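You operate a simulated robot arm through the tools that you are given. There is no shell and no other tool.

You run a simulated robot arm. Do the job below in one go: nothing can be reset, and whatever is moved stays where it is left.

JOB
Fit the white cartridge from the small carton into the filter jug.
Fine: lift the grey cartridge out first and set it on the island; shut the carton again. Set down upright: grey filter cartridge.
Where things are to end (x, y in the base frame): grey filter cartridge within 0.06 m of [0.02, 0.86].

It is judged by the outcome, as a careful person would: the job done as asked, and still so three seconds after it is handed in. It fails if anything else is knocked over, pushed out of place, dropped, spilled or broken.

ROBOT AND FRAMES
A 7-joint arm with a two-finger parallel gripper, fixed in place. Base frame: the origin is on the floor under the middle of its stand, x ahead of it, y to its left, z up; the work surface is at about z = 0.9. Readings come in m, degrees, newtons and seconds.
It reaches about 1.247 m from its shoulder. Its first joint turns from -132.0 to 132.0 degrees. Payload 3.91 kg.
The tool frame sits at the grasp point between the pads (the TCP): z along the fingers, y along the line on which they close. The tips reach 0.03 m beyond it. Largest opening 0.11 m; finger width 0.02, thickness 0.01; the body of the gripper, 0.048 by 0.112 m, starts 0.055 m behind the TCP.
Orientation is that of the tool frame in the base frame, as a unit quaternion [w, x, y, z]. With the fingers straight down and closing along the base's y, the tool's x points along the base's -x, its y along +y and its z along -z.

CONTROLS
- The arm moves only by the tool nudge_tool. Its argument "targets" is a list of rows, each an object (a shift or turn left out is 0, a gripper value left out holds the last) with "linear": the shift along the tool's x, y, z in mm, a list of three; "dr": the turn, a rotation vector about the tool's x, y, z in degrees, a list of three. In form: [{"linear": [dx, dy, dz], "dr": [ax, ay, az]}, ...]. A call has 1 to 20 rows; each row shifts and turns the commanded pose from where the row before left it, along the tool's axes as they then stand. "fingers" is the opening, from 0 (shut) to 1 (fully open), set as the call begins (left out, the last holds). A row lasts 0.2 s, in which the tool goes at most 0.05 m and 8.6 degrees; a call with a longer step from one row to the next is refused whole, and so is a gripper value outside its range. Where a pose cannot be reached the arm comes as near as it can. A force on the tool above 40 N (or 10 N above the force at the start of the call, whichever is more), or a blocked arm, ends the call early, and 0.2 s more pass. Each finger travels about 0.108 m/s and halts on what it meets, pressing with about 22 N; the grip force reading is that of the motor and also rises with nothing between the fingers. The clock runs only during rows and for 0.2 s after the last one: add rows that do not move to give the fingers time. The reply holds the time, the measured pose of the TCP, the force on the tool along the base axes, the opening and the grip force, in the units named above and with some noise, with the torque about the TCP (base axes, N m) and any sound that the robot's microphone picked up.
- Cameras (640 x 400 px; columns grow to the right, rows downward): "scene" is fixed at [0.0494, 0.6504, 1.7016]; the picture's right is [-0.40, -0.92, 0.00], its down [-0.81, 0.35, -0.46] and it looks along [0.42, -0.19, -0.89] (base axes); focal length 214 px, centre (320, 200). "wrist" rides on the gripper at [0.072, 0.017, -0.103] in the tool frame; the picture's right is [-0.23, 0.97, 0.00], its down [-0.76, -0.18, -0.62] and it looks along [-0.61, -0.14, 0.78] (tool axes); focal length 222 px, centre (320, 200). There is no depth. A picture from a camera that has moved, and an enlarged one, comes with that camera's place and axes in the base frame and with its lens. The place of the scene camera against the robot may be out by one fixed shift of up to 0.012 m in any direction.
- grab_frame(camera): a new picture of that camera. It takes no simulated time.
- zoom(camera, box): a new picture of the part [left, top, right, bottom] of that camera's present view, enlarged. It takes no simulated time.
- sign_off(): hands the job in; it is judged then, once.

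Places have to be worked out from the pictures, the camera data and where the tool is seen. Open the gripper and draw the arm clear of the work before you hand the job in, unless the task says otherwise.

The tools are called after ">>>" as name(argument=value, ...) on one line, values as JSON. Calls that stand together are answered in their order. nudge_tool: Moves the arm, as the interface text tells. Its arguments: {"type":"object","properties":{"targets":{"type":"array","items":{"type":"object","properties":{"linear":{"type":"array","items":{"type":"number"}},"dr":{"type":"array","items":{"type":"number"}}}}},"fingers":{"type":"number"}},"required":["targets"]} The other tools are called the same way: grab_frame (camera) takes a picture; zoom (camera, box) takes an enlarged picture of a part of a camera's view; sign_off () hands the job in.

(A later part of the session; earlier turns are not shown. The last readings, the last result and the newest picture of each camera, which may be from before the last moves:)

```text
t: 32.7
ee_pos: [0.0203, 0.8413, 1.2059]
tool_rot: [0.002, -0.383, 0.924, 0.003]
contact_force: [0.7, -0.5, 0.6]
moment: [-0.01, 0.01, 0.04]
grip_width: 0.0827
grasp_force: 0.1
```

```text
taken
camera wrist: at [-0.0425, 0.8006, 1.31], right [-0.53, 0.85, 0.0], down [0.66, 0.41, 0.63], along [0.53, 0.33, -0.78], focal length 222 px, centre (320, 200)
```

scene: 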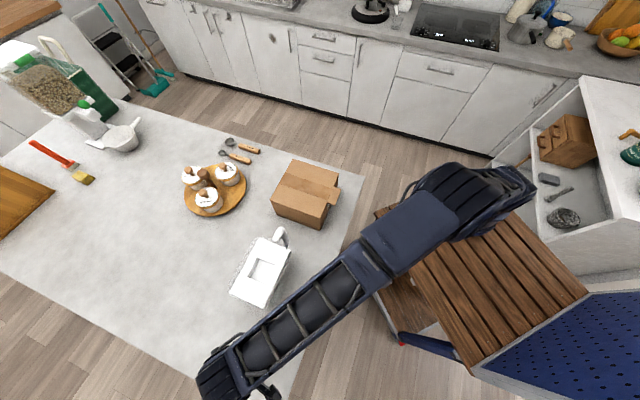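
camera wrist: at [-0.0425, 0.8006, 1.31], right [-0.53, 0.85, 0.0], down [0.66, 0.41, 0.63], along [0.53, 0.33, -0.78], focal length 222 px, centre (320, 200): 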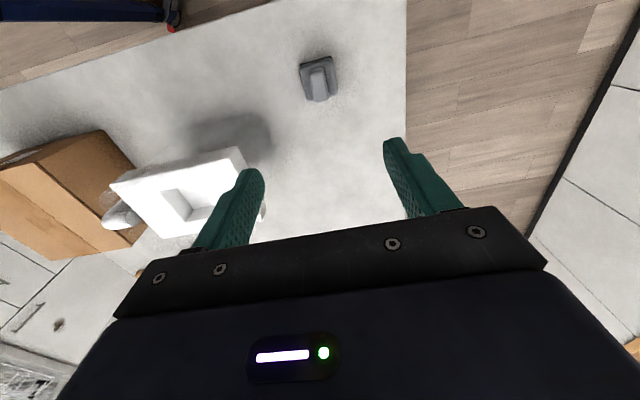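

The grey cartridge is standing at about (0.02, 0.84). Now to the carton: its tab sits on the side facing me, around (0.36, 0.45). I level the tool and move over there at height to inspect the lid and tab from the wrist camera.

>>> nudge_tool(targets=[{"linear": [0, 0, -20], "dr": [0.23, 0.35, 0]}, {"linear": [2.5, -39.7, -2]}, {"linear": [2.5, -39.7, -2]}, {"linear": [2.5, -39.7, -2]}, {"linear": [2.5, -39.7, -2]}, {"linear": [2.5, -39.7, -2]}, {"linear": [2.5, -39.7, -2]}, {"linear": [2.5, -39.7, -2]}, {"linear": [2.5, -39.7, -2]}, {"linear": [2.5, -39.7, -2]}, {"linear": [2.5, -39.7, -2]}, {"linear": [2.5, -39.7, -2]}, {"linear": [2.5, -39.7, -2]}, {"linear": [2.5, -39.7, -2]}, {"linear": [0, 0, 0]}])

>>> grab_frame(camera="wrist")

>>> grab_frame(camera="scene")

```text
t: 35.9
ee_pos: [0.3646, 0.454, 1.2536]
tool_rot: [0.0, -0.383, 0.924, -0.001]
contact_force: [0.3, 0.4, 0.2]
moment: [-0.03, 0.02, 0.0]
grip_width: 0.0826
grasp_force: 0.2
```

```text
taken
camera wrist: at [0.3009, 0.4145, 1.3575], right [-0.53, 0.85, 0.0], down [0.66, 0.41, 0.62], along [0.53, 0.33, -0.78], focal length 222 px, centre (320, 200)
```

wrist: 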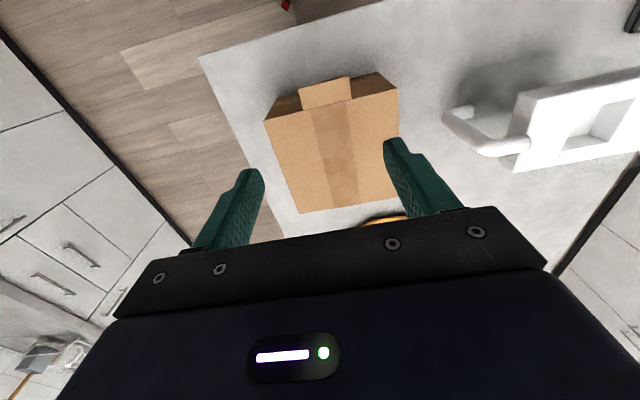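

```text
taken
```

scene: 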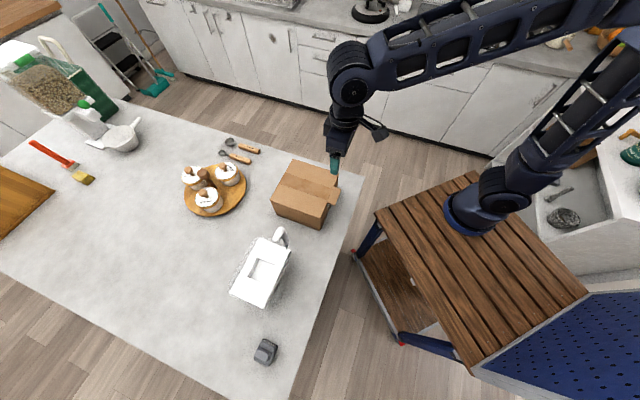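

>>> zoom(camera="wrist", box=[250, 60, 410, 220])

>>> zoom(camera="wrist", box=[260, 60, 400, 130])

>>> zoom(camera="scene", box=[260, 150, 350, 235])

```text
2.50 times, centred on (330, 140) of wrist
camera zoom: at [0.3009, 0.4145, 1.3575], right [-0.53, 0.85, 0.0], down [0.66, 0.41, 0.62], along [0.53, 0.33, -0.78], focal length 555 px, centre (295, 350)
```

zoom: 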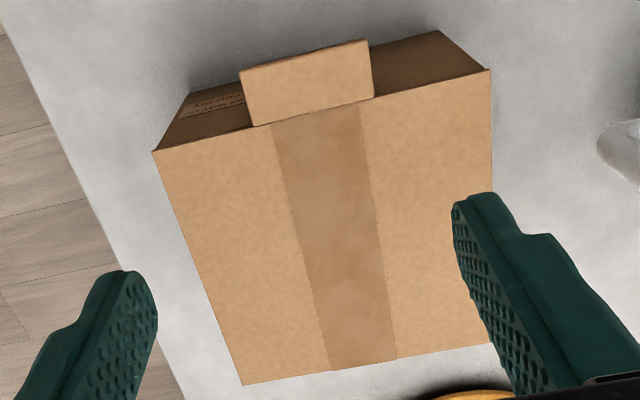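

```text
4.57 times, centred on (330, 95) of wrist
camera zoom: at [0.3009, 0.4145, 1.3575], right [-0.53, 0.85, 0.0], down [0.66, 0.41, 0.62], along [0.53, 0.33, -0.78], focal length 1015 px, centre (274, 680)
```

zoom: 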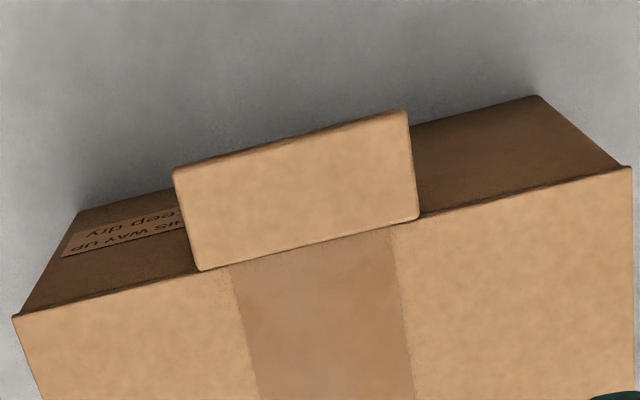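

```text
4.71 times, centred on (305, 192) of scene
camera zoom: at [0.0494, 0.6504, 1.7016], right [-0.4, -0.92, 0.0], down [-0.81, 0.35, -0.46], along [0.42, -0.19, -0.89], focal length 1009 px, centre (391, 235)
```

zoom: 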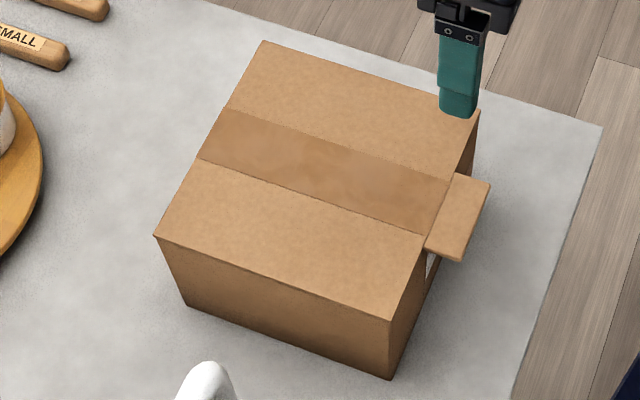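

The lid is one plate with a 70 × 30 mm tab projecting from its near edge, coplanar with the lid at z ≈ 1.03, so the hinge must be on the far (AD) side. I will pinch the tab by its two side edges. The closing axis is already parallel to the hinge. First I descend to straddle it and check.

>>> nudge_tool(targets=[{"linear": [-0.5, 6, 0]}, {"linear": [0, 0, 40]}, {"linear": [0, 0, 40]}, {"linear": [0, 0, 40]}, {"linear": [0, 0, 30]}, {"linear": [0, 0, 0]}], fingers=0.95)

>>> grab_frame(camera="wrist")

>>> zoom(camera="scene", box=[270, 130, 390, 230])

```text
t: 37.3
ee_pos: [0.3593, 0.4576, 1.1042]
tool_rot: [-0.001, -0.382, 0.924, -0.001]
contact_force: [-0.2, -0.3, 0.5]
moment: [0.03, 0.02, 0.02]
grip_width: 0.1047
grasp_force: 0.1
```

```text
taken
camera wrist: at [0.2969, 0.4178, 1.2084], right [-0.53, 0.85, 0.0], down [0.66, 0.41, 0.62], along [0.53, 0.33, -0.78], focal length 222 px, centre (320, 200)
```

wrist: 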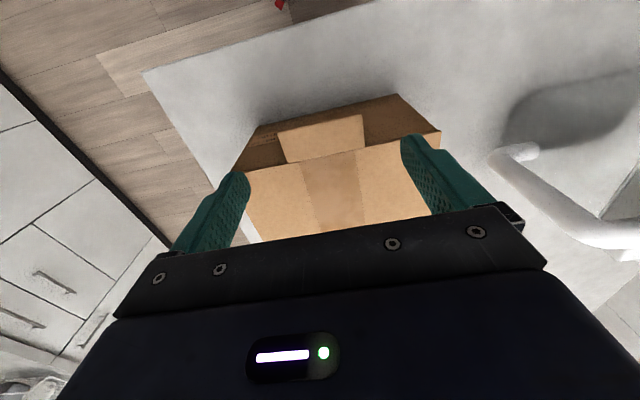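

```text
4.00 times, centred on (330, 180) of scene
camera zoom: at [0.0494, 0.6504, 1.7016], right [-0.4, -0.92, 0.0], down [-0.81, 0.35, -0.46], along [0.42, -0.19, -0.89], focal length 858 px, centre (280, 280)
```

zoom: 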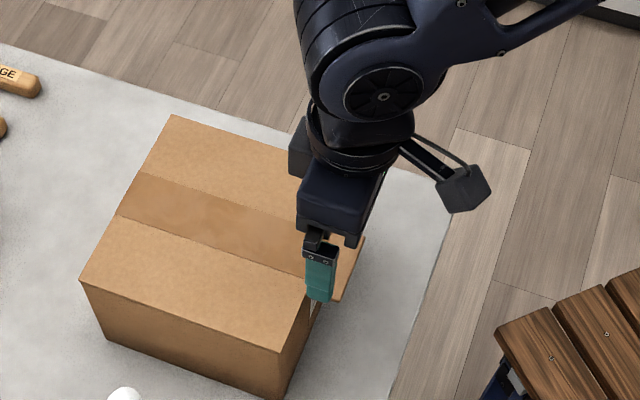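

>>> zoom(camera="wrist", box=[220, 80, 460, 230])

```text
2.67 times, centred on (340, 155) of wrist
camera zoom: at [0.2969, 0.4178, 1.2084], right [-0.53, 0.85, 0.0], down [0.66, 0.41, 0.62], along [0.53, 0.33, -0.78], focal length 592 px, centre (267, 320)
```

zoom: 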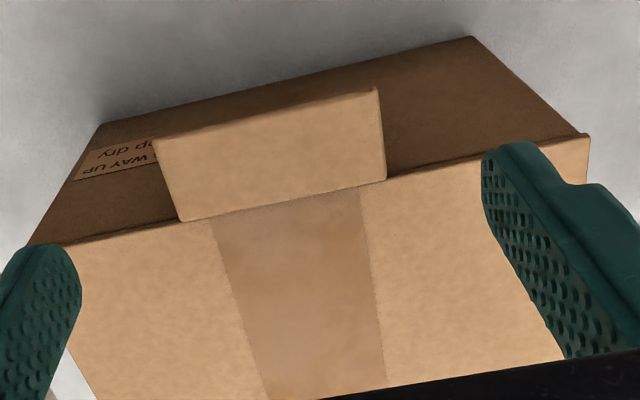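

Two wrist views agree: the tab's top is at z = 1.031, its centre at (0.362, 0.460), and I am aligned with it. I descend 55 mm so the tips end about 10 mm below the tab, then close on its edges.

>>> nudge_tool(targets=[{"linear": [0, 0, 25]}, {"linear": [0, 0, 20]}, {"linear": [0, 0, 10]}, {"linear": [0, 0, 0]}])

>>> nudge_tool(targets=[{"linear": [0, 0, 0]}, {"linear": [0, 0, 0]}, {"linear": [0, 0, 0]}], fingers=0.5)

>>> zoom(camera="wrist", box=[200, 60, 440, 220])

```text
t: 38.3
ee_pos: [0.3579, 0.4581, 1.0489]
tool_rot: [-0.001, -0.383, 0.924, -0.001]
contact_force: [0.5, 0.6, -0.4]
moment: [0.01, 0.03, 0.03]
grip_width: 0.1046
grasp_force: 0.0
```

```text
t: 39.1
ee_pos: [0.3583, 0.4576, 1.0492]
tool_rot: [0.0, -0.383, 0.924, -0.002]
contact_force: [-0.1, -0.2, -0.1]
moment: [-0.03, 0.1, 0.0]
grip_width: 0.0695
grasp_force: 21.7
```

```text
2.50 times, centred on (320, 140) of wrist
camera zoom: at [0.296, 0.4185, 1.1538], right [-0.53, 0.85, 0.0], down [0.66, 0.41, 0.62], along [0.53, 0.33, -0.78], focal length 555 px, centre (320, 350)
```

zoom: 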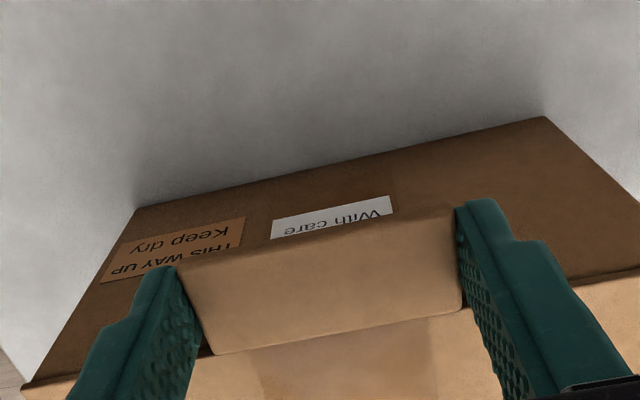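

The tab is held by its edges (69.5 mm). I begin the opening arc about the far hinge with a small 5° lift, checking the force.

>>> nudge_tool(targets=[{"linear": [0, 0, -4]}, {"linear": [-0.2, 0, -5]}, {"linear": [-0.6, 0, -9]}, {"linear": [0, 0, 0]}])

>>> grab_frame(camera="wrist")

>>> zoom(camera="scene", box=[250, 130, 370, 230])

```text
t: 40.1
ee_pos: [0.3589, 0.4572, 1.0662]
tool_rot: [0.0, -0.383, 0.924, -0.002]
contact_force: [0.5, 0.8, -1.1]
moment: [-0.27, 0.07, 0.02]
grip_width: 0.0696
grasp_force: 22.0
```

```text
taken
camera wrist: at [0.2955, 0.4182, 1.1714], right [-0.53, 0.85, 0.0], down [0.66, 0.41, 0.62], along [0.53, 0.33, -0.78], focal length 222 px, centre (320, 200)
```

wrist: 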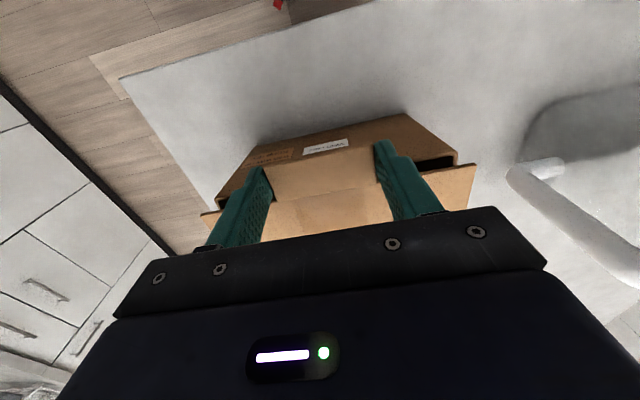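

```text
4.00 times, centred on (310, 180) of scene
camera zoom: at [0.0494, 0.6504, 1.7016], right [-0.4, -0.92, 0.0], down [-0.81, 0.35, -0.46], along [0.42, -0.19, -0.89], focal length 858 px, centre (360, 280)
```

zoom: 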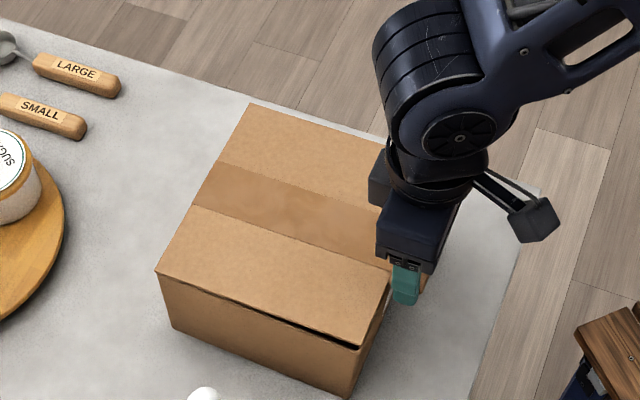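

The lid lifts and pivots about the far edge as expected. I continue the arc to about 45° and check again.

>>> nudge_tool(targets=[{"linear": [-4.5, 0, -28.6]}, {"linear": [-8.4, 0, -27.6]}, {"linear": [-12.3, 0, -26.2]}, {"linear": [-15.7, 0, -24.2]}, {"linear": [-18.9, 0, -21.8]}, {"linear": [0, 0, 0]}])

>>> grab_frame(camera="wrist")

>>> zoom(camera="scene", box=[210, 90, 370, 230])

```text
t: 41.5
ee_pos: [0.4017, 0.4999, 1.1947]
tool_rot: [-0.001, -0.383, 0.924, -0.001]
contact_force: [0.2, 0.7, -2.4]
moment: [-0.4, 0.39, 0.0]
grip_width: 0.0694
grasp_force: 22.4
```

```text
taken
camera wrist: at [0.3381, 0.4602, 1.3], right [-0.53, 0.85, 0.0], down [0.66, 0.41, 0.62], along [0.53, 0.33, -0.78], focal length 222 px, centre (320, 200)
```

wrist: 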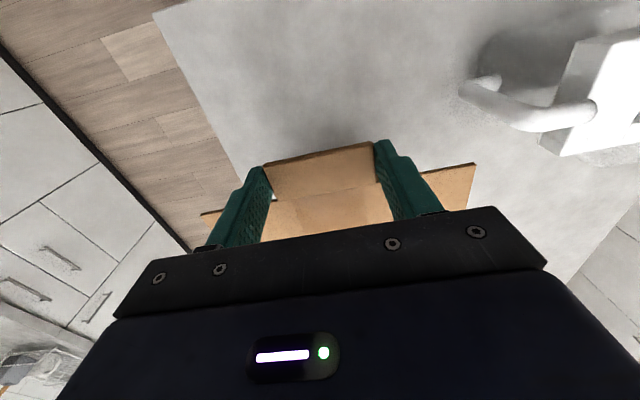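

```text
2.86 times, centred on (290, 160) of scene
camera zoom: at [0.0494, 0.6504, 1.7016], right [-0.4, -0.92, 0.0], down [-0.81, 0.35, -0.46], along [0.42, -0.19, -0.89], focal length 613 px, centre (406, 314)
```

zoom: 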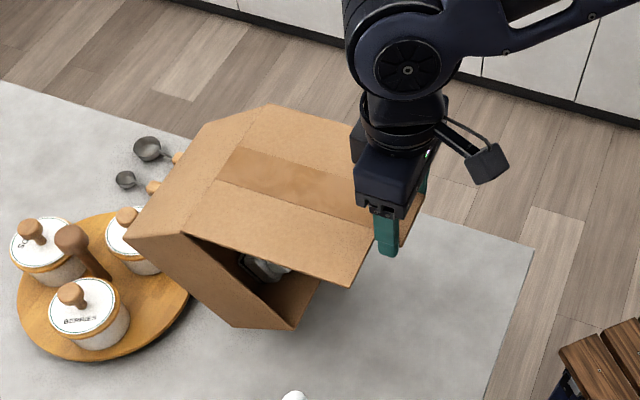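

The pads held the tab too firmly: the lid stayed level and the carton itself was lifted and now hangs from the hinge. I reverse the exact path slowly to set the carton back where it was.

>>> nudge_tool(targets=[{"linear": [9.5, 0, 10.9]}, {"linear": [9.4, 0, 10.9]}, {"linear": [7.9, 0, 12.1]}, {"linear": [7.8, 0, 12.1]}, {"linear": [6.2, 0, 13.1]}, {"linear": [6.1, 0, 13.1]}, {"linear": [0, 0, 0]}])

>>> zoom(camera="scene", box=[210, 90, 370, 230])

>>> grab_frame(camera="wrist")

```text
t: 43.1
ee_pos: [0.3669, 0.466, 1.1231]
tool_rot: [-0.001, -0.383, 0.924, -0.001]
contact_force: [-0.8, -0.9, 2.3]
moment: [0.32, -0.43, 0.12]
grip_width: 0.0693
grasp_force: 22.1
```

```text
2.86 times, centred on (290, 160) of scene
camera zoom: at [0.0494, 0.6504, 1.7016], right [-0.4, -0.92, 0.0], down [-0.81, 0.35, -0.46], along [0.42, -0.19, -0.89], focal length 613 px, centre (406, 314)
```

zoom: 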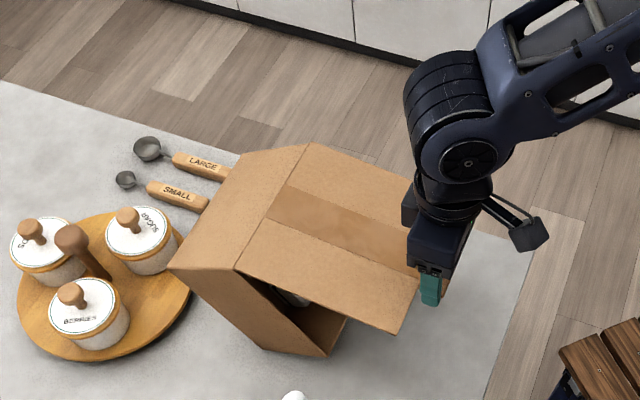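

```text
taken
camera wrist: at [0.3036, 0.4263, 1.228], right [-0.53, 0.85, 0.0], down [0.66, 0.41, 0.62], along [0.53, 0.33, -0.78], focal length 222 px, centre (320, 200)
```

wrist: 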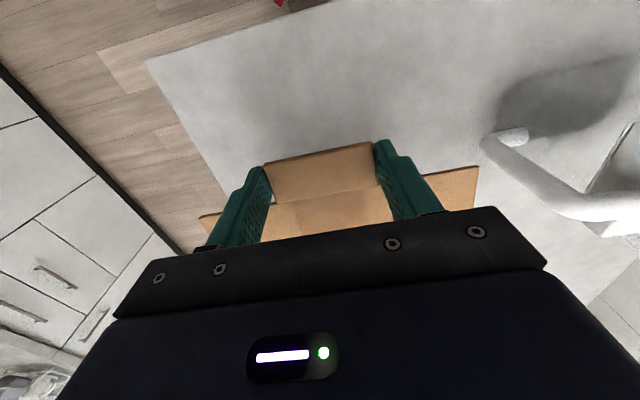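

>>> zoom(camera="scene", box=[245, 115, 330, 190])

>>> zoom(camera="wrist", box=[180, 100, 500, 260])

```text
5.33 times, centred on (288, 152) of scene
camera zoom: at [0.0494, 0.6504, 1.7016], right [-0.4, -0.92, 0.0], down [-0.81, 0.35, -0.46], along [0.42, -0.19, -0.89], focal length 1144 px, centre (493, 453)
```

zoom: 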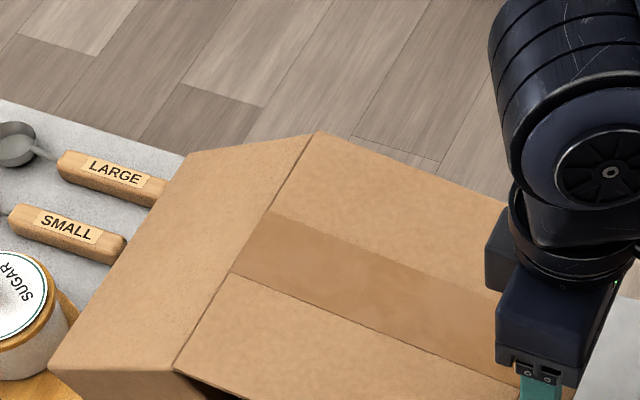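

```text
2.00 times, centred on (340, 180) of wrist
camera zoom: at [0.3036, 0.4263, 1.228], right [-0.53, 0.85, 0.0], down [0.66, 0.41, 0.62], along [0.53, 0.33, -0.78], focal length 444 px, centre (280, 240)
```

zoom: 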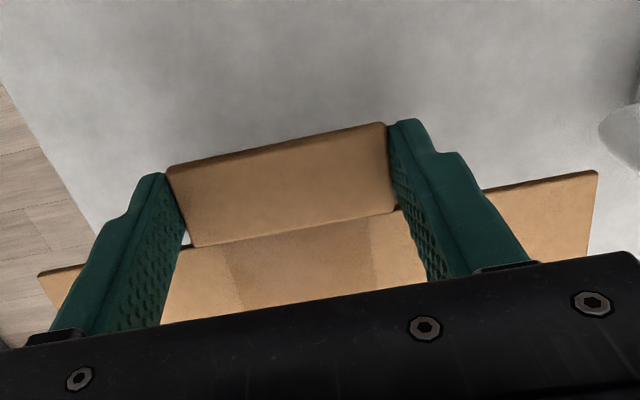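

The box is hanging almost upright on its lower near edge, directly under the hinge, so pressing on would jam or push it toward the tray. I'll lift it clear, carry it slowly back toward me, and then pivot it down about that lower edge.

>>> nudge_tool(targets=[{"linear": [0, 0, -10]}, {"linear": [0, 0, -15]}, {"linear": [0, 0, -15]}, {"linear": [0, 0, -10]}, {"linear": [0, 0, 0]}, {"linear": [10, 0, 0]}, {"linear": [15, 0, 0]}, {"linear": [15, 0, 0]}, {"linear": [15, 0, 0]}, {"linear": [15, 0, 0]}, {"linear": [10, 0, 0]}, {"linear": [0, 0, 0]}, {"linear": [0, 0, 0]}])

>>> grab_frame(camera="scene")

>>> zoom(camera="wrist", box=[180, 100, 500, 260])

```text
t: 45.9
ee_pos: [0.3115, 0.4099, 1.1734]
tool_rot: [-0.001, -0.383, 0.924, -0.001]
contact_force: [0.9, -0.7, -3.4]
moment: [-0.38, 0.33, 0.02]
grip_width: 0.0693
grasp_force: 22.1
```

```text
taken
```

scene: 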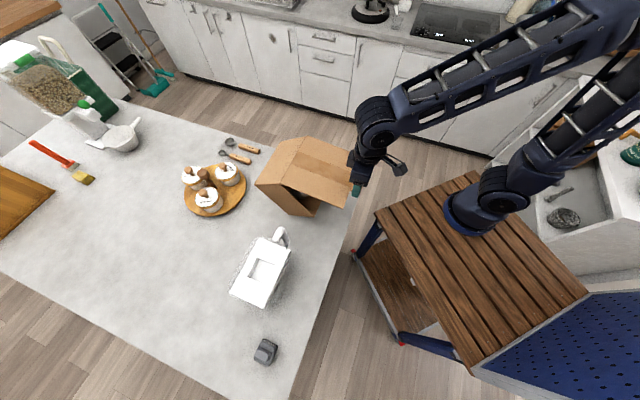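

```text
2.00 times, centred on (340, 180) of wrist
camera zoom: at [0.2489, 0.3706, 1.2777], right [-0.53, 0.85, 0.0], down [0.66, 0.41, 0.62], along [0.53, 0.33, -0.78], focal length 444 px, centre (280, 240)
```

zoom: 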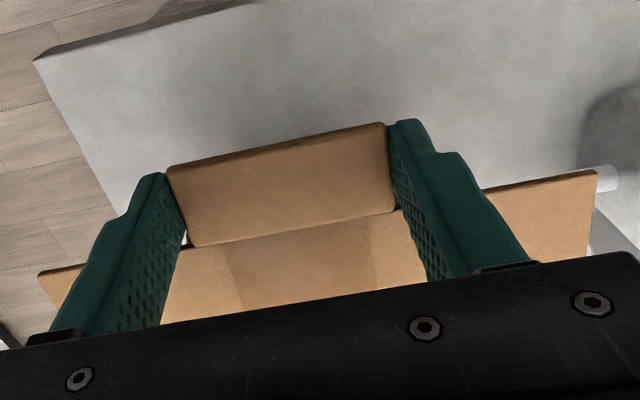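

The box hangs steadily and clear of everything. I carry it about 85 mm further toward me, keeping the height.

>>> nudge_tool(targets=[{"linear": [8, 0, 0]}, {"linear": [14, 0, 0]}, {"linear": [14, 0, 0]}, {"linear": [14, 0, 0]}, {"linear": [14, 0, 0]}, {"linear": [14, 0, 0]}, {"linear": [7, 0, 0]}, {"linear": [0, 0, 0]}, {"linear": [0, 0, 0]}])

>>> grab_frame(camera="scene")

>>> zoom(camera="scene", box=[250, 120, 370, 230])

```text
t: 47.9
ee_pos: [0.2522, 0.35, 1.1733]
tool_rot: [-0.001, -0.382, 0.924, -0.002]
contact_force: [-0.3, -0.4, -3.5]
moment: [-0.33, 0.36, 0.02]
grip_width: 0.0693
grasp_force: 21.7
```

```text
taken
```

scene: 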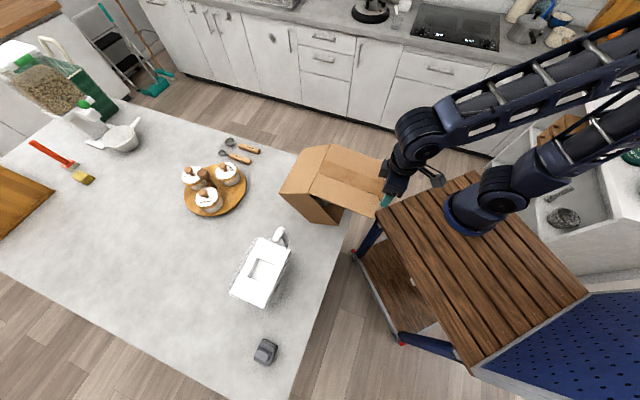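

```text
3.64 times, centred on (310, 175) of scene
camera zoom: at [0.0494, 0.6504, 1.7016], right [-0.4, -0.92, 0.0], down [-0.81, 0.35, -0.46], along [0.42, -0.19, -0.89], focal length 780 px, centre (356, 291)
```

zoom: 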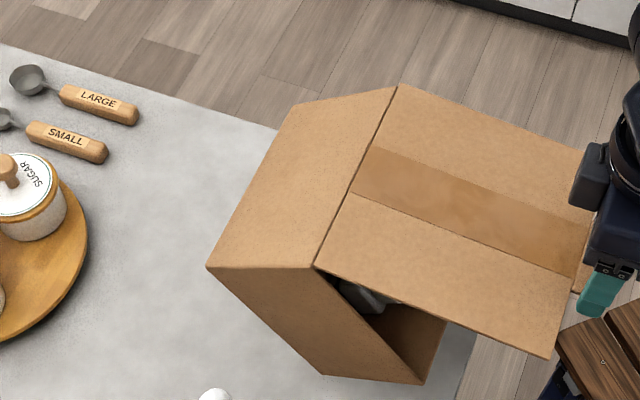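

The near bottom edge now hangs directly beneath the hinge, about 25 mm above the counter and only 4 cm from its original line. I lower until that edge touches with a light force.

>>> nudge_tool(targets=[{"linear": [0, 0, 10]}, {"linear": [0, 0, 10]}, {"linear": [0, 0, 4]}, {"linear": [0, 0, 0]}])

>>> nudge_tool(targets=[{"linear": [0, 0, 3]}, {"linear": [0, 0, 2]}, {"linear": [0, 0, 0]}])

>>> zoom(camera="scene", box=[250, 120, 370, 230])

```text
t: 48.9
ee_pos: [0.2507, 0.3491, 1.148]
tool_rot: [0.0, -0.383, 0.924, -0.001]
contact_force: [-0.1, -1.0, -2.0]
moment: [-0.39, 0.37, -0.02]
grip_width: 0.0694
grasp_force: 21.9
```

```text
t: 49.7
ee_pos: [0.2507, 0.3504, 1.1433]
tool_rot: [0.0, -0.382, 0.924, -0.001]
contact_force: [-0.1, 0.2, -2.6]
moment: [-0.38, 0.37, -0.02]
grip_width: 0.0692
grasp_force: 22.3
```

```text
3.64 times, centred on (310, 175) of scene
camera zoom: at [0.0494, 0.6504, 1.7016], right [-0.4, -0.92, 0.0], down [-0.81, 0.35, -0.46], along [0.42, -0.19, -0.89], focal length 780 px, centre (356, 291)
```

zoom: 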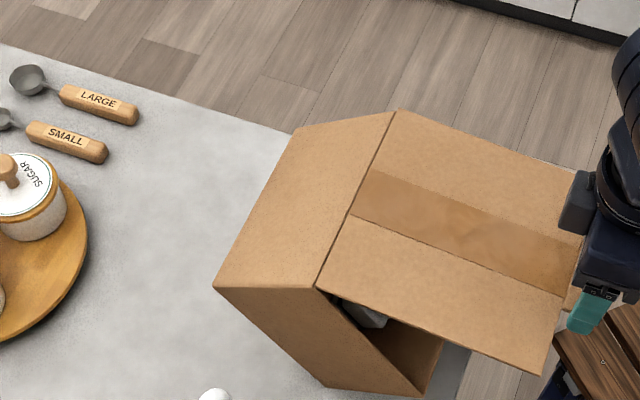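

>>> nudge_tool(targets=[{"linear": [0, 0, 3]}, {"linear": [0, 0, 0]}])

>>> nudge_tool(targets=[{"linear": [0, 0, 3]}, {"linear": [0, 0, 0]}])

>>> nudge_tool(targets=[{"linear": [0, 0, 3]}, {"linear": [0, 0, 0]}])

```text
t: 50.3
ee_pos: [0.2501, 0.3505, 1.1398]
tool_rot: [0.0, -0.382, 0.924, -0.001]
contact_force: [-0.1, 0.5, -2.6]
moment: [-0.37, 0.37, 0.01]
grip_width: 0.0691
grasp_force: 21.9
```

```text
t: 50.9
ee_pos: [0.2501, 0.3509, 1.1391]
tool_rot: [0.0, -0.382, 0.924, -0.002]
contact_force: [-0.1, -1.1, -2.4]
moment: [-0.37, 0.39, 0.02]
grip_width: 0.0693
grasp_force: 21.4
```

```text
t: 51.5
ee_pos: [0.2503, 0.3497, 1.1352]
tool_rot: [0.0, -0.383, 0.924, -0.001]
contact_force: [-0.3, 0.8, -3.2]
moment: [-0.39, 0.37, -0.01]
grip_width: 0.0692
grasp_force: 21.4
```

>>> nudge_tool(targets=[{"linear": [0, 0, 3]}, {"linear": [0, 0, 0]}])

>>> nudge_tool(targets=[{"linear": [0, 0, 2]}, {"linear": [0, 0, 0]}])

>>> nudge_tool(targets=[{"linear": [0, 0, 2]}, {"linear": [0, 0, 0]}])

>>> zoom(camera="scene", box=[250, 120, 370, 230])

```text
t: 52.1
ee_pos: [0.2509, 0.3497, 1.1323]
tool_rot: [-0.001, -0.382, 0.924, -0.001]
contact_force: [-0.1, -0.1, -2.6]
moment: [-0.41, 0.37, 0.02]
grip_width: 0.0693
grasp_force: 21.6
```

```text
t: 52.7
ee_pos: [0.2519, 0.3505, 1.1314]
tool_rot: [-0.001, -0.383, 0.924, 0.0]
contact_force: [-0.3, -0.4, -1.0]
moment: [-0.23, 0.08, 0.05]
grip_width: 0.0694
grasp_force: 22.1
```

```text
t: 53.3
ee_pos: [0.2517, 0.3499, 1.1283]
tool_rot: [-0.001, -0.382, 0.924, 0.0]
contact_force: [-1.3, 1.3, 4.4]
moment: [0.61, -0.34, 0.04]
grip_width: 0.069
grasp_force: 22.5
```

```text
3.64 times, centred on (310, 175) of scene
camera zoom: at [0.0494, 0.6504, 1.7016], right [-0.4, -0.92, 0.0], down [-0.81, 0.35, -0.46], along [0.42, -0.19, -0.89], focal length 780 px, centre (356, 291)
```

zoom: 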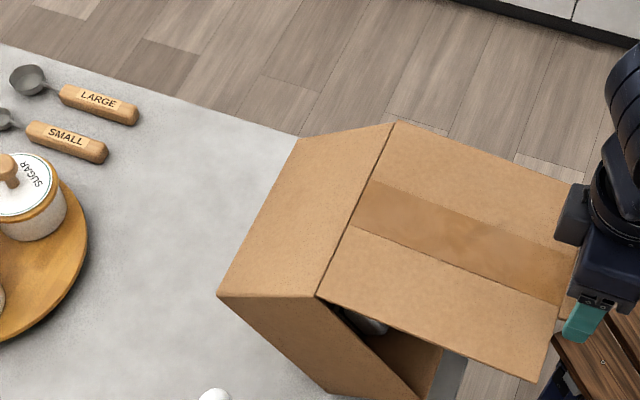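

The edge has touched (force +4.4 N). I now move the hinge away from me while lowering along a circle about that edge, so the box pivots down toward flat.

>>> nudge_tool(targets=[{"linear": [-10, 0, 0.2]}, {"linear": [-10, 0, 0.7]}, {"linear": [-10, 0, 1.1]}, {"linear": [-10, 0, 1.6]}, {"linear": [-10, 0, 2.1]}, {"linear": [-10, 0, 2.6]}, {"linear": [0, 0, 0]}])

>>> zoom(camera="scene", box=[230, 110, 370, 230])

```text
t: 54.9
ee_pos: [0.2939, 0.3927, 1.1196]
tool_rot: [-0.001, -0.383, 0.924, -0.001]
contact_force: [1.3, -0.7, -0.5]
moment: [0.0, -0.02, -0.08]
grip_width: 0.0691
grasp_force: 22.2
```

```text
3.33 times, centred on (300, 170) of scene
camera zoom: at [0.0494, 0.6504, 1.7016], right [-0.4, -0.92, 0.0], down [-0.81, 0.35, -0.46], along [0.42, -0.19, -0.89], focal length 715 px, centre (387, 300)
```

zoom: 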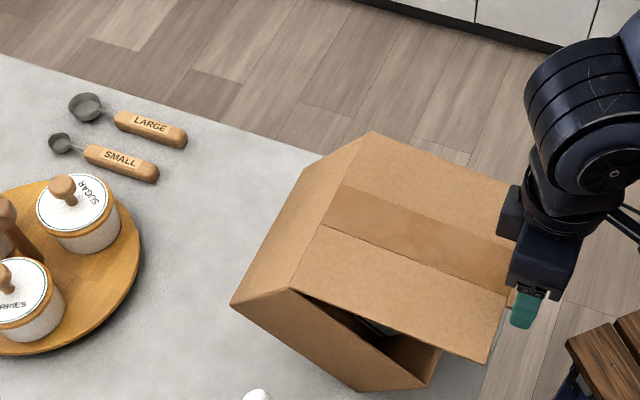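

It is pivoting down nicely. I continue the circle.

>>> nudge_tool(targets=[{"linear": [-10, 0, 3.5]}, {"linear": [-10, 0, 4.0]}, {"linear": [-10, 0, 4.4]}, {"linear": [-10, 0, 4.9]}, {"linear": [-10, 0, 5.4]}, {"linear": [-10, 0, 6.0]}, {"linear": [0, 0, 0]}])

>>> zoom(camera="scene", box=[230, 110, 370, 230])

```text
t: 56.5
ee_pos: [0.3367, 0.4358, 1.0924]
tool_rot: [-0.002, -0.383, 0.924, -0.001]
contact_force: [0.2, -0.4, -1.4]
moment: [-0.02, 0.23, -0.03]
grip_width: 0.069
grasp_force: 21.9
```

```text
3.33 times, centred on (300, 170) of scene
camera zoom: at [0.0494, 0.6504, 1.7016], right [-0.4, -0.92, 0.0], down [-0.81, 0.35, -0.46], along [0.42, -0.19, -0.89], focal length 715 px, centre (387, 300)
```

zoom: 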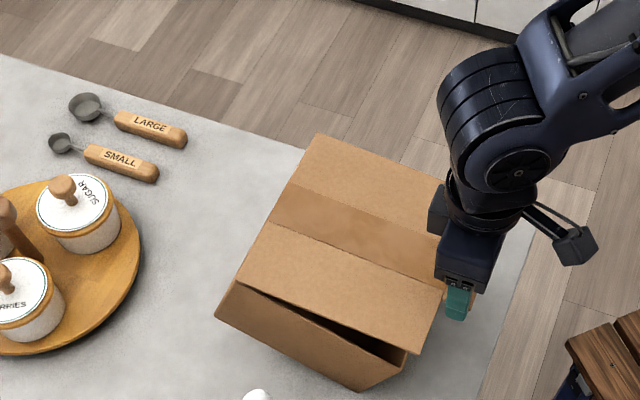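

Nearly flat. I continue the last part of the pivot.

>>> nudge_tool(targets=[{"linear": [-8, 0, 7.1]}, {"linear": [-8, 0, 7.9]}, {"linear": [-8, 0, 8.7]}, {"linear": [-6, 0, 7.5]}, {"linear": [0, 0, 0]}])

>>> zoom(camera="scene", box=[230, 110, 370, 230])

```text
t: 57.7
ee_pos: [0.3566, 0.4557, 1.0611]
tool_rot: [0.0, -0.383, 0.924, -0.001]
contact_force: [-0.2, -0.6, -1.4]
moment: [-0.19, 0.22, -0.02]
grip_width: 0.0694
grasp_force: 22.3
```

```text
3.33 times, centred on (300, 170) of scene
camera zoom: at [0.0494, 0.6504, 1.7016], right [-0.4, -0.92, 0.0], down [-0.81, 0.35, -0.46], along [0.42, -0.19, -0.89], focal length 715 px, centre (387, 300)
```

zoom: 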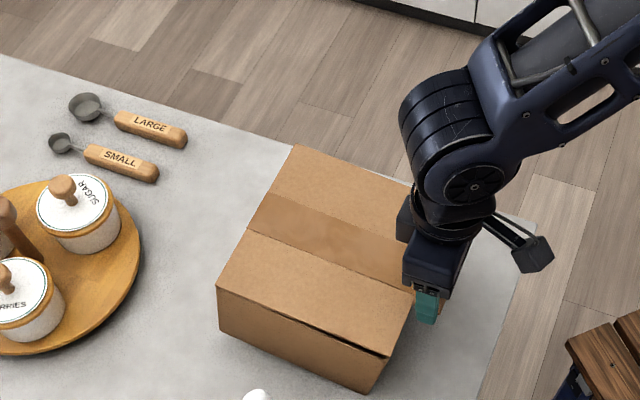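

Almost closed, with the tool within 2–3 mm of its original place. I lower the last 12 mm gently with a small inward correction.

>>> nudge_tool(targets=[{"linear": [-1, 0, 4]}, {"linear": [-1, 0, 4]}, {"linear": [0, 0, 0]}])

>>> nudge_tool(targets=[{"linear": [-0.5, 0, 3]}, {"linear": [0, 0, 0]}])

>>> zoom(camera="scene", box=[250, 140, 360, 240])

>>> zoom(camera="wrist", box=[180, 60, 500, 240])

```text
t: 58.5
ee_pos: [0.3586, 0.458, 1.053]
tool_rot: [-0.001, -0.383, 0.924, 0.0]
contact_force: [1.2, 0.5, 0.4]
moment: [0.08, 0.02, -0.03]
grip_width: 0.0691
grasp_force: 22.2
```

```text
t: 59.1
ee_pos: [0.359, 0.4589, 1.0502]
tool_rot: [-0.001, -0.383, 0.924, -0.001]
contact_force: [0.2, 1.2, -0.4]
moment: [0.04, 0.11, 0.04]
grip_width: 0.0691
grasp_force: 21.7
```

```text
4.00 times, centred on (305, 190) of scene
camera zoom: at [0.0494, 0.6504, 1.7016], right [-0.4, -0.92, 0.0], down [-0.81, 0.35, -0.46], along [0.42, -0.19, -0.89], focal length 858 px, centre (380, 240)
```

zoom: 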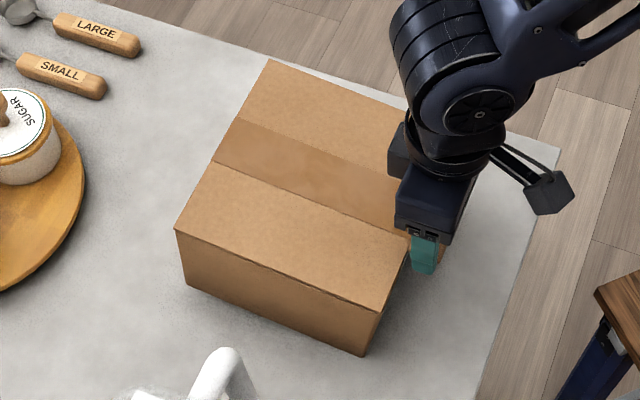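

```text
2.00 times, centred on (340, 150) of wrist
camera zoom: at [0.2954, 0.4187, 1.1545], right [-0.53, 0.85, 0.0], down [0.66, 0.41, 0.62], along [0.53, 0.33, -0.78], focal length 444 px, centre (280, 300)
```

zoom: 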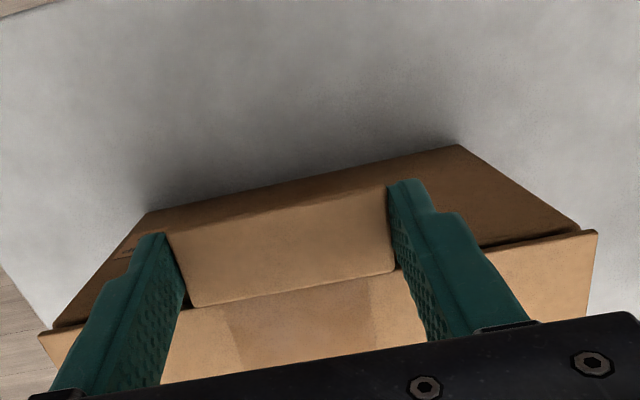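

The far side of the carton is still raised about 15 mm because the lid had turned a few degrees in the grip. I pitch the gripper slightly to lower the hinge side until the box sits flat.

>>> nudge_tool(targets=[{"linear": [-0.4, 0, 0], "dr": [0, 1.2, 0]}, {"linear": [-0.4, 0, 0], "dr": [0, 1.2, 0]}, {"linear": [0, 0, 0]}])

>>> nudge_tool(targets=[{"linear": [-0.3, 0, 0], "dr": [0, 1, 0]}, {"linear": [0, 0, 0]}])

>>> zoom(camera="scene", box=[250, 140, 360, 240])

```text
t: 59.9
ee_pos: [0.3593, 0.4584, 1.0496]
tool_rot: [-0.02, -0.383, 0.923, -0.009]
contact_force: [0.2, -1.1, -0.9]
moment: [-0.25, 0.23, -0.01]
grip_width: 0.0694
grasp_force: 22.3
```

```text
t: 60.5
ee_pos: [0.3592, 0.459, 1.0487]
tool_rot: [-0.027, -0.382, 0.924, -0.012]
contact_force: [0.3, 0.4, -0.9]
moment: [-0.05, 0.02, 0.03]
grip_width: 0.0692
grasp_force: 21.6
```

```text
4.00 times, centred on (305, 190) of scene
camera zoom: at [0.0494, 0.6504, 1.7016], right [-0.4, -0.92, 0.0], down [-0.81, 0.35, -0.46], along [0.42, -0.19, -0.89], focal length 858 px, centre (380, 240)
```

zoom: 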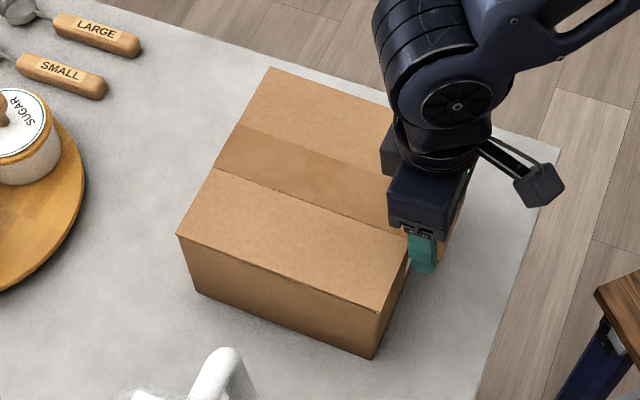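

>>> nudge_tool(targets=[{"linear": [-0.3, 0, 0], "dr": [0, 1, 0]}, {"linear": [-0.3, 0, 0], "dr": [0, 1, 0]}, {"linear": [0, 0, 0]}])

>>> nudge_tool(targets=[{"linear": [-0.3, 0, 0], "dr": [0, 1, 0]}, {"linear": [0, 0, 0]}])

>>> zoom(camera="scene", box=[250, 140, 360, 240])

```text
t: 61.3
ee_pos: [0.36, 0.459, 1.0497]
tool_rot: [-0.045, -0.382, 0.923, -0.019]
contact_force: [0.0, 0.9, -0.1]
moment: [-0.07, 0.01, -0.01]
grip_width: 0.0695
grasp_force: 21.7
```

```text
t: 61.9
ee_pos: [0.36, 0.4584, 1.0502]
tool_rot: [-0.053, -0.383, 0.922, -0.023]
contact_force: [0.4, -0.3, -1.1]
moment: [-0.19, 0.15, 0.01]
grip_width: 0.0693
grasp_force: 22.0
```

```text
4.00 times, centred on (305, 190) of scene
camera zoom: at [0.0494, 0.6504, 1.7016], right [-0.4, -0.92, 0.0], down [-0.81, 0.35, -0.46], along [0.42, -0.19, -0.89], focal length 858 px, centre (380, 240)
```

zoom: 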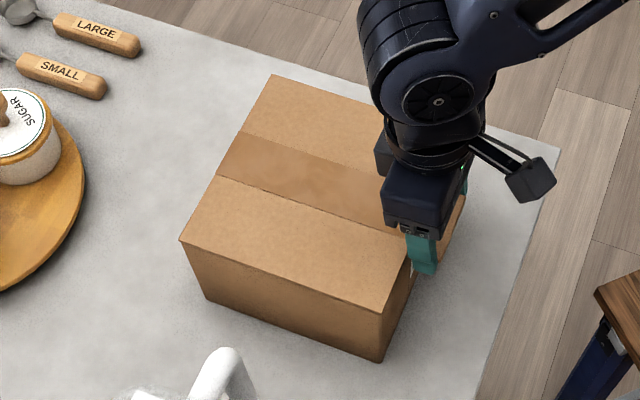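

All the carton's corners are back at their original pixels, so it is flat and in its original place. I release the tab, rise, and level the tool.

>>> nudge_tool(targets=[{"linear": [0, 0, 0]}, {"linear": [0, 0, 0]}, {"linear": [0, 0, 0]}], fingers=0.95)

>>> zoom(camera="scene", box=[250, 140, 360, 240])

>>> nudge_tool(targets=[{"linear": [3, 0, -25]}, {"linear": [4, 0, -35]}, {"linear": [4, 0, -40], "dr": [0, -3.2, 0]}, {"linear": [0, 0, -40], "dr": [0, -3.2, 0]}, {"linear": [0, 0, 0]}])

>>> grab_frame(camera="wrist")

>>> zoom(camera="scene", box=[250, 140, 360, 240])

```text
t: 62.7
ee_pos: [0.3604, 0.459, 1.0505]
tool_rot: [-0.052, -0.383, 0.922, -0.024]
contact_force: [-0.1, -0.9, 0.2]
moment: [0.0, 0.01, -0.05]
grip_width: 0.1043
grasp_force: 0.0
```

```text
4.00 times, centred on (305, 190) of scene
camera zoom: at [0.0494, 0.6504, 1.7016], right [-0.4, -0.92, 0.0], down [-0.81, 0.35, -0.46], along [0.42, -0.19, -0.89], focal length 858 px, centre (380, 240)
```

zoom: 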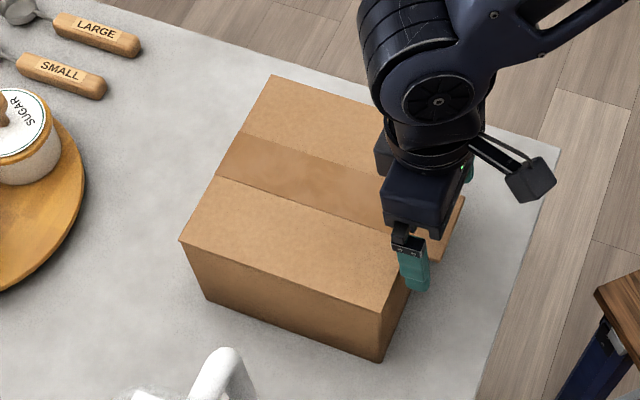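

```text
t: 63.9
ee_pos: [0.3621, 0.4615, 1.1882]
tool_rot: [0.0, -0.382, 0.924, -0.001]
contact_force: [1.1, 0.1, -0.2]
moment: [0.01, 0.01, 0.03]
grip_width: 0.1044
grasp_force: 0.1
```

```text
taken
camera wrist: at [0.2995, 0.4214, 1.2936], right [-0.53, 0.85, 0.0], down [0.66, 0.41, 0.62], along [0.53, 0.33, -0.78], focal length 222 px, centre (320, 200)
```

wrist: 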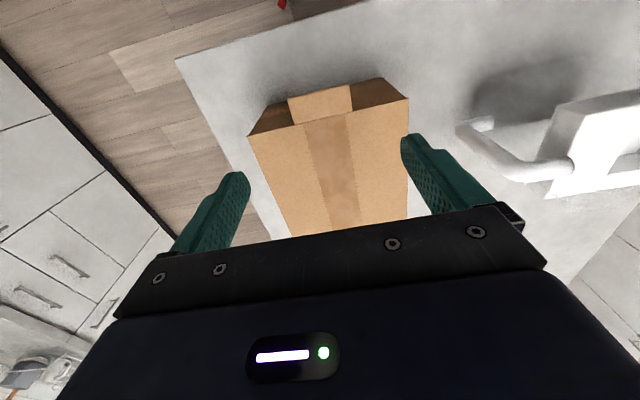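

```text
4.00 times, centred on (305, 190) of scene
camera zoom: at [0.0494, 0.6504, 1.7016], right [-0.4, -0.92, 0.0], down [-0.81, 0.35, -0.46], along [0.42, -0.19, -0.89], focal length 858 px, centre (380, 240)
```

zoom: 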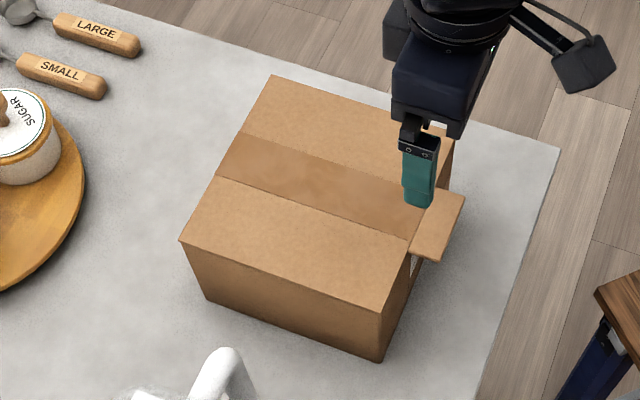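

The carton is restored and undisturbed. New approach: loosely cage the tab with one finger below and one above, with no pinch, and swing the lid with the tool pitching along. I first back off, and turn the wrist −90° so the fingers open in the lid's plane of motion.

>>> nudge_tool(targets=[{"linear": [30, 0, 0]}, {"linear": [30, 0, 0]}, {"dr": [0, 0, -8.2]}, {"dr": [0, 0, -8.2]}, {"dr": [0, 0, -8.2]}, {"dr": [0, 0, -8.2]}, {"dr": [0, 0, -8.2]}, {"dr": [0, 0, -8.2]}, {"dr": [0, 0, -8.2]}, {"dr": [0, 0, -8.2]}, {"dr": [0, 0, -8.2]}, {"dr": [0, 0, -8.2]}, {"dr": [0, 0, -8]}, {"linear": [0, 0, 0]}], fingers=0.364)

>>> grab_frame(camera="scene")

```text
t: 66.9
ee_pos: [0.319, 0.4193, 1.1894]
tool_rot: [0.002, 0.924, -0.381, 0.0]
contact_force: [-0.3, 0.9, -0.1]
moment: [0.03, 0.03, 0.02]
grip_width: 0.0402
grasp_force: 0.1
```

```text
taken
```

scene: 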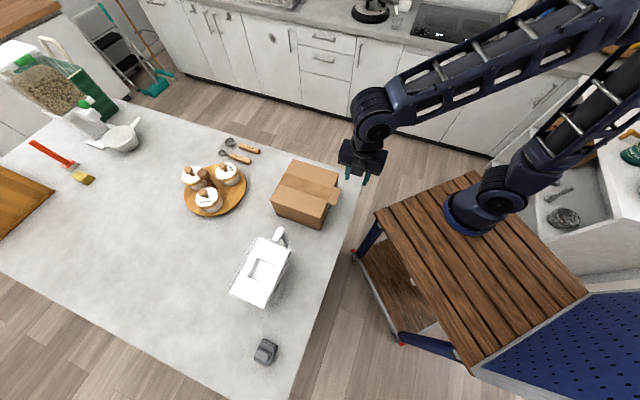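

The yaw is right. Now I pitch the tool so that it points toward the carton, 30° below horizontal.

>>> nudge_tool(targets=[{"dr": [8, 0, 0]}, {"dr": [8, 0, 0]}, {"dr": [8, 0, 0]}, {"dr": [8, 0, 0]}, {"dr": [8, 0, 0]}, {"dr": [8, 0, 0]}, {"dr": [8, 0, 0]}, {"dr": [4, 0, 0]}, {"linear": [0, 0, 0]}])

>>> grab_frame(camera="scene")

>>> grab_frame(camera="wrist")

```text
t: 68.9
ee_pos: [0.3188, 0.4174, 1.1911]
tool_rot: [-0.461, 0.8, -0.331, 0.192]
contact_force: [0.3, -0.7, 0.9]
moment: [0.01, -0.03, 0.04]
grip_width: 0.04
grasp_force: 0.2
```

```text
taken
```

scene: 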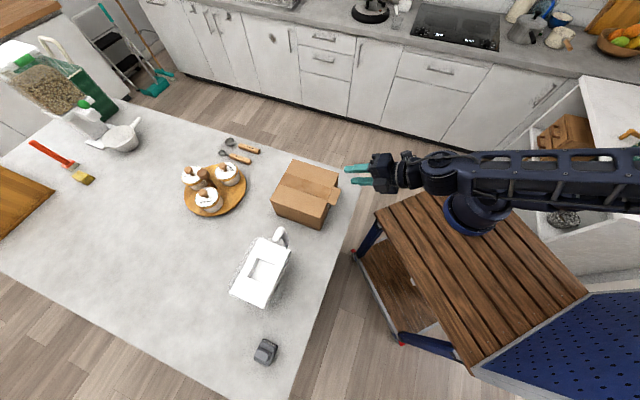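

```text
taken
camera wrist: at [0.3012, 0.2972, 1.228], right [-0.51, -0.19, -0.84], down [-0.86, 0.22, 0.47], along [0.1, 0.96, -0.27], focal length 222 px, centre (320, 200)
```

wrist: 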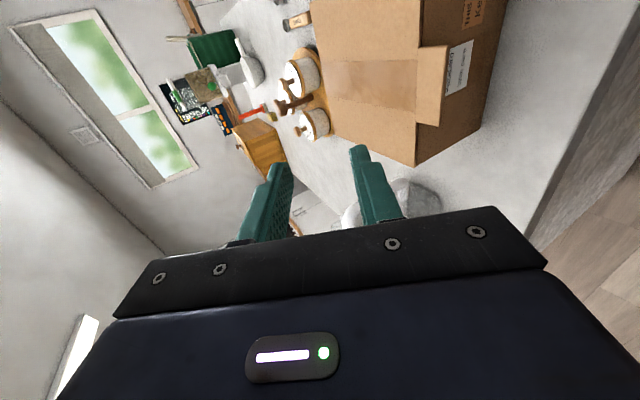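

The pose is reachable and the fingers line up with the tab laterally. I lower to tab height while staying just in front of it.

>>> nudge_tool(targets=[{"linear": [0, 27.8, 13.8]}, {"linear": [0, 27.8, 13.8]}, {"linear": [0, 27.8, 13.8]}, {"linear": [0, 27.8, 13.8]}, {"linear": [0, 27.8, 13.8]}, {"linear": [0, 0, 0]}])

>>> grab_frame(camera="wrist")

>>> zoom(camera="scene", box=[260, 130, 420, 240])

```text
t: 70.3
ee_pos: [0.3198, 0.4155, 1.0348]
tool_rot: [-0.461, 0.8, -0.336, 0.185]
contact_force: [0.7, 0.8, -0.6]
moment: [0.01, 0.01, -0.01]
grip_width: 0.0399
grasp_force: 0.0
out of reach, approached as far as the arm can: row 5
```

```text
taken
camera wrist: at [0.3015, 0.2941, 1.0727], right [-0.52, -0.18, -0.84], down [-0.85, 0.22, 0.48], along [0.1, 0.96, -0.27], focal length 222 px, centre (320, 200)
```

wrist: 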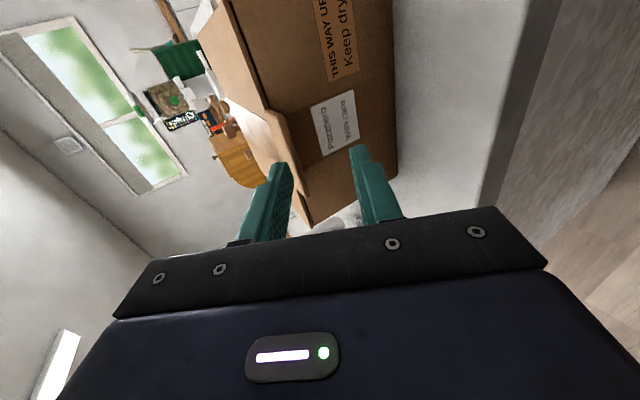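

```text
3.64 times, centred on (340, 185) of scene
camera zoom: at [0.0494, 0.6504, 1.7016], right [-0.4, -0.92, 0.0], down [-0.81, 0.35, -0.46], along [0.42, -0.19, -0.89], focal length 780 px, centre (247, 254)
```

zoom: 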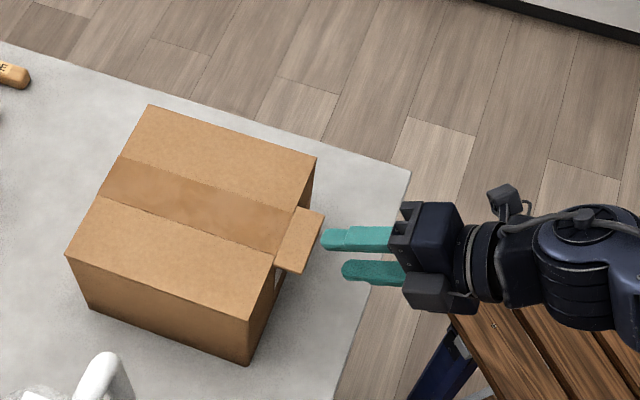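

>>> zoom(camera="wrist", box=[200, 60, 440, 240])

```text
2.22 times, centred on (320, 150) of wrist
camera zoom: at [0.3015, 0.2941, 1.0727], right [-0.52, -0.18, -0.84], down [-0.85, 0.22, 0.48], along [0.1, 0.96, -0.27], focal length 494 px, centre (320, 311)
```

zoom: 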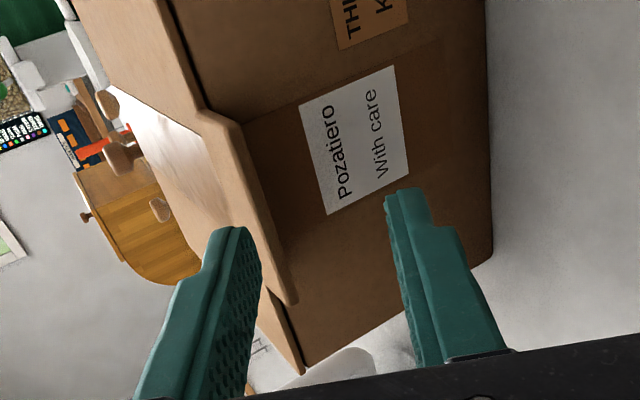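

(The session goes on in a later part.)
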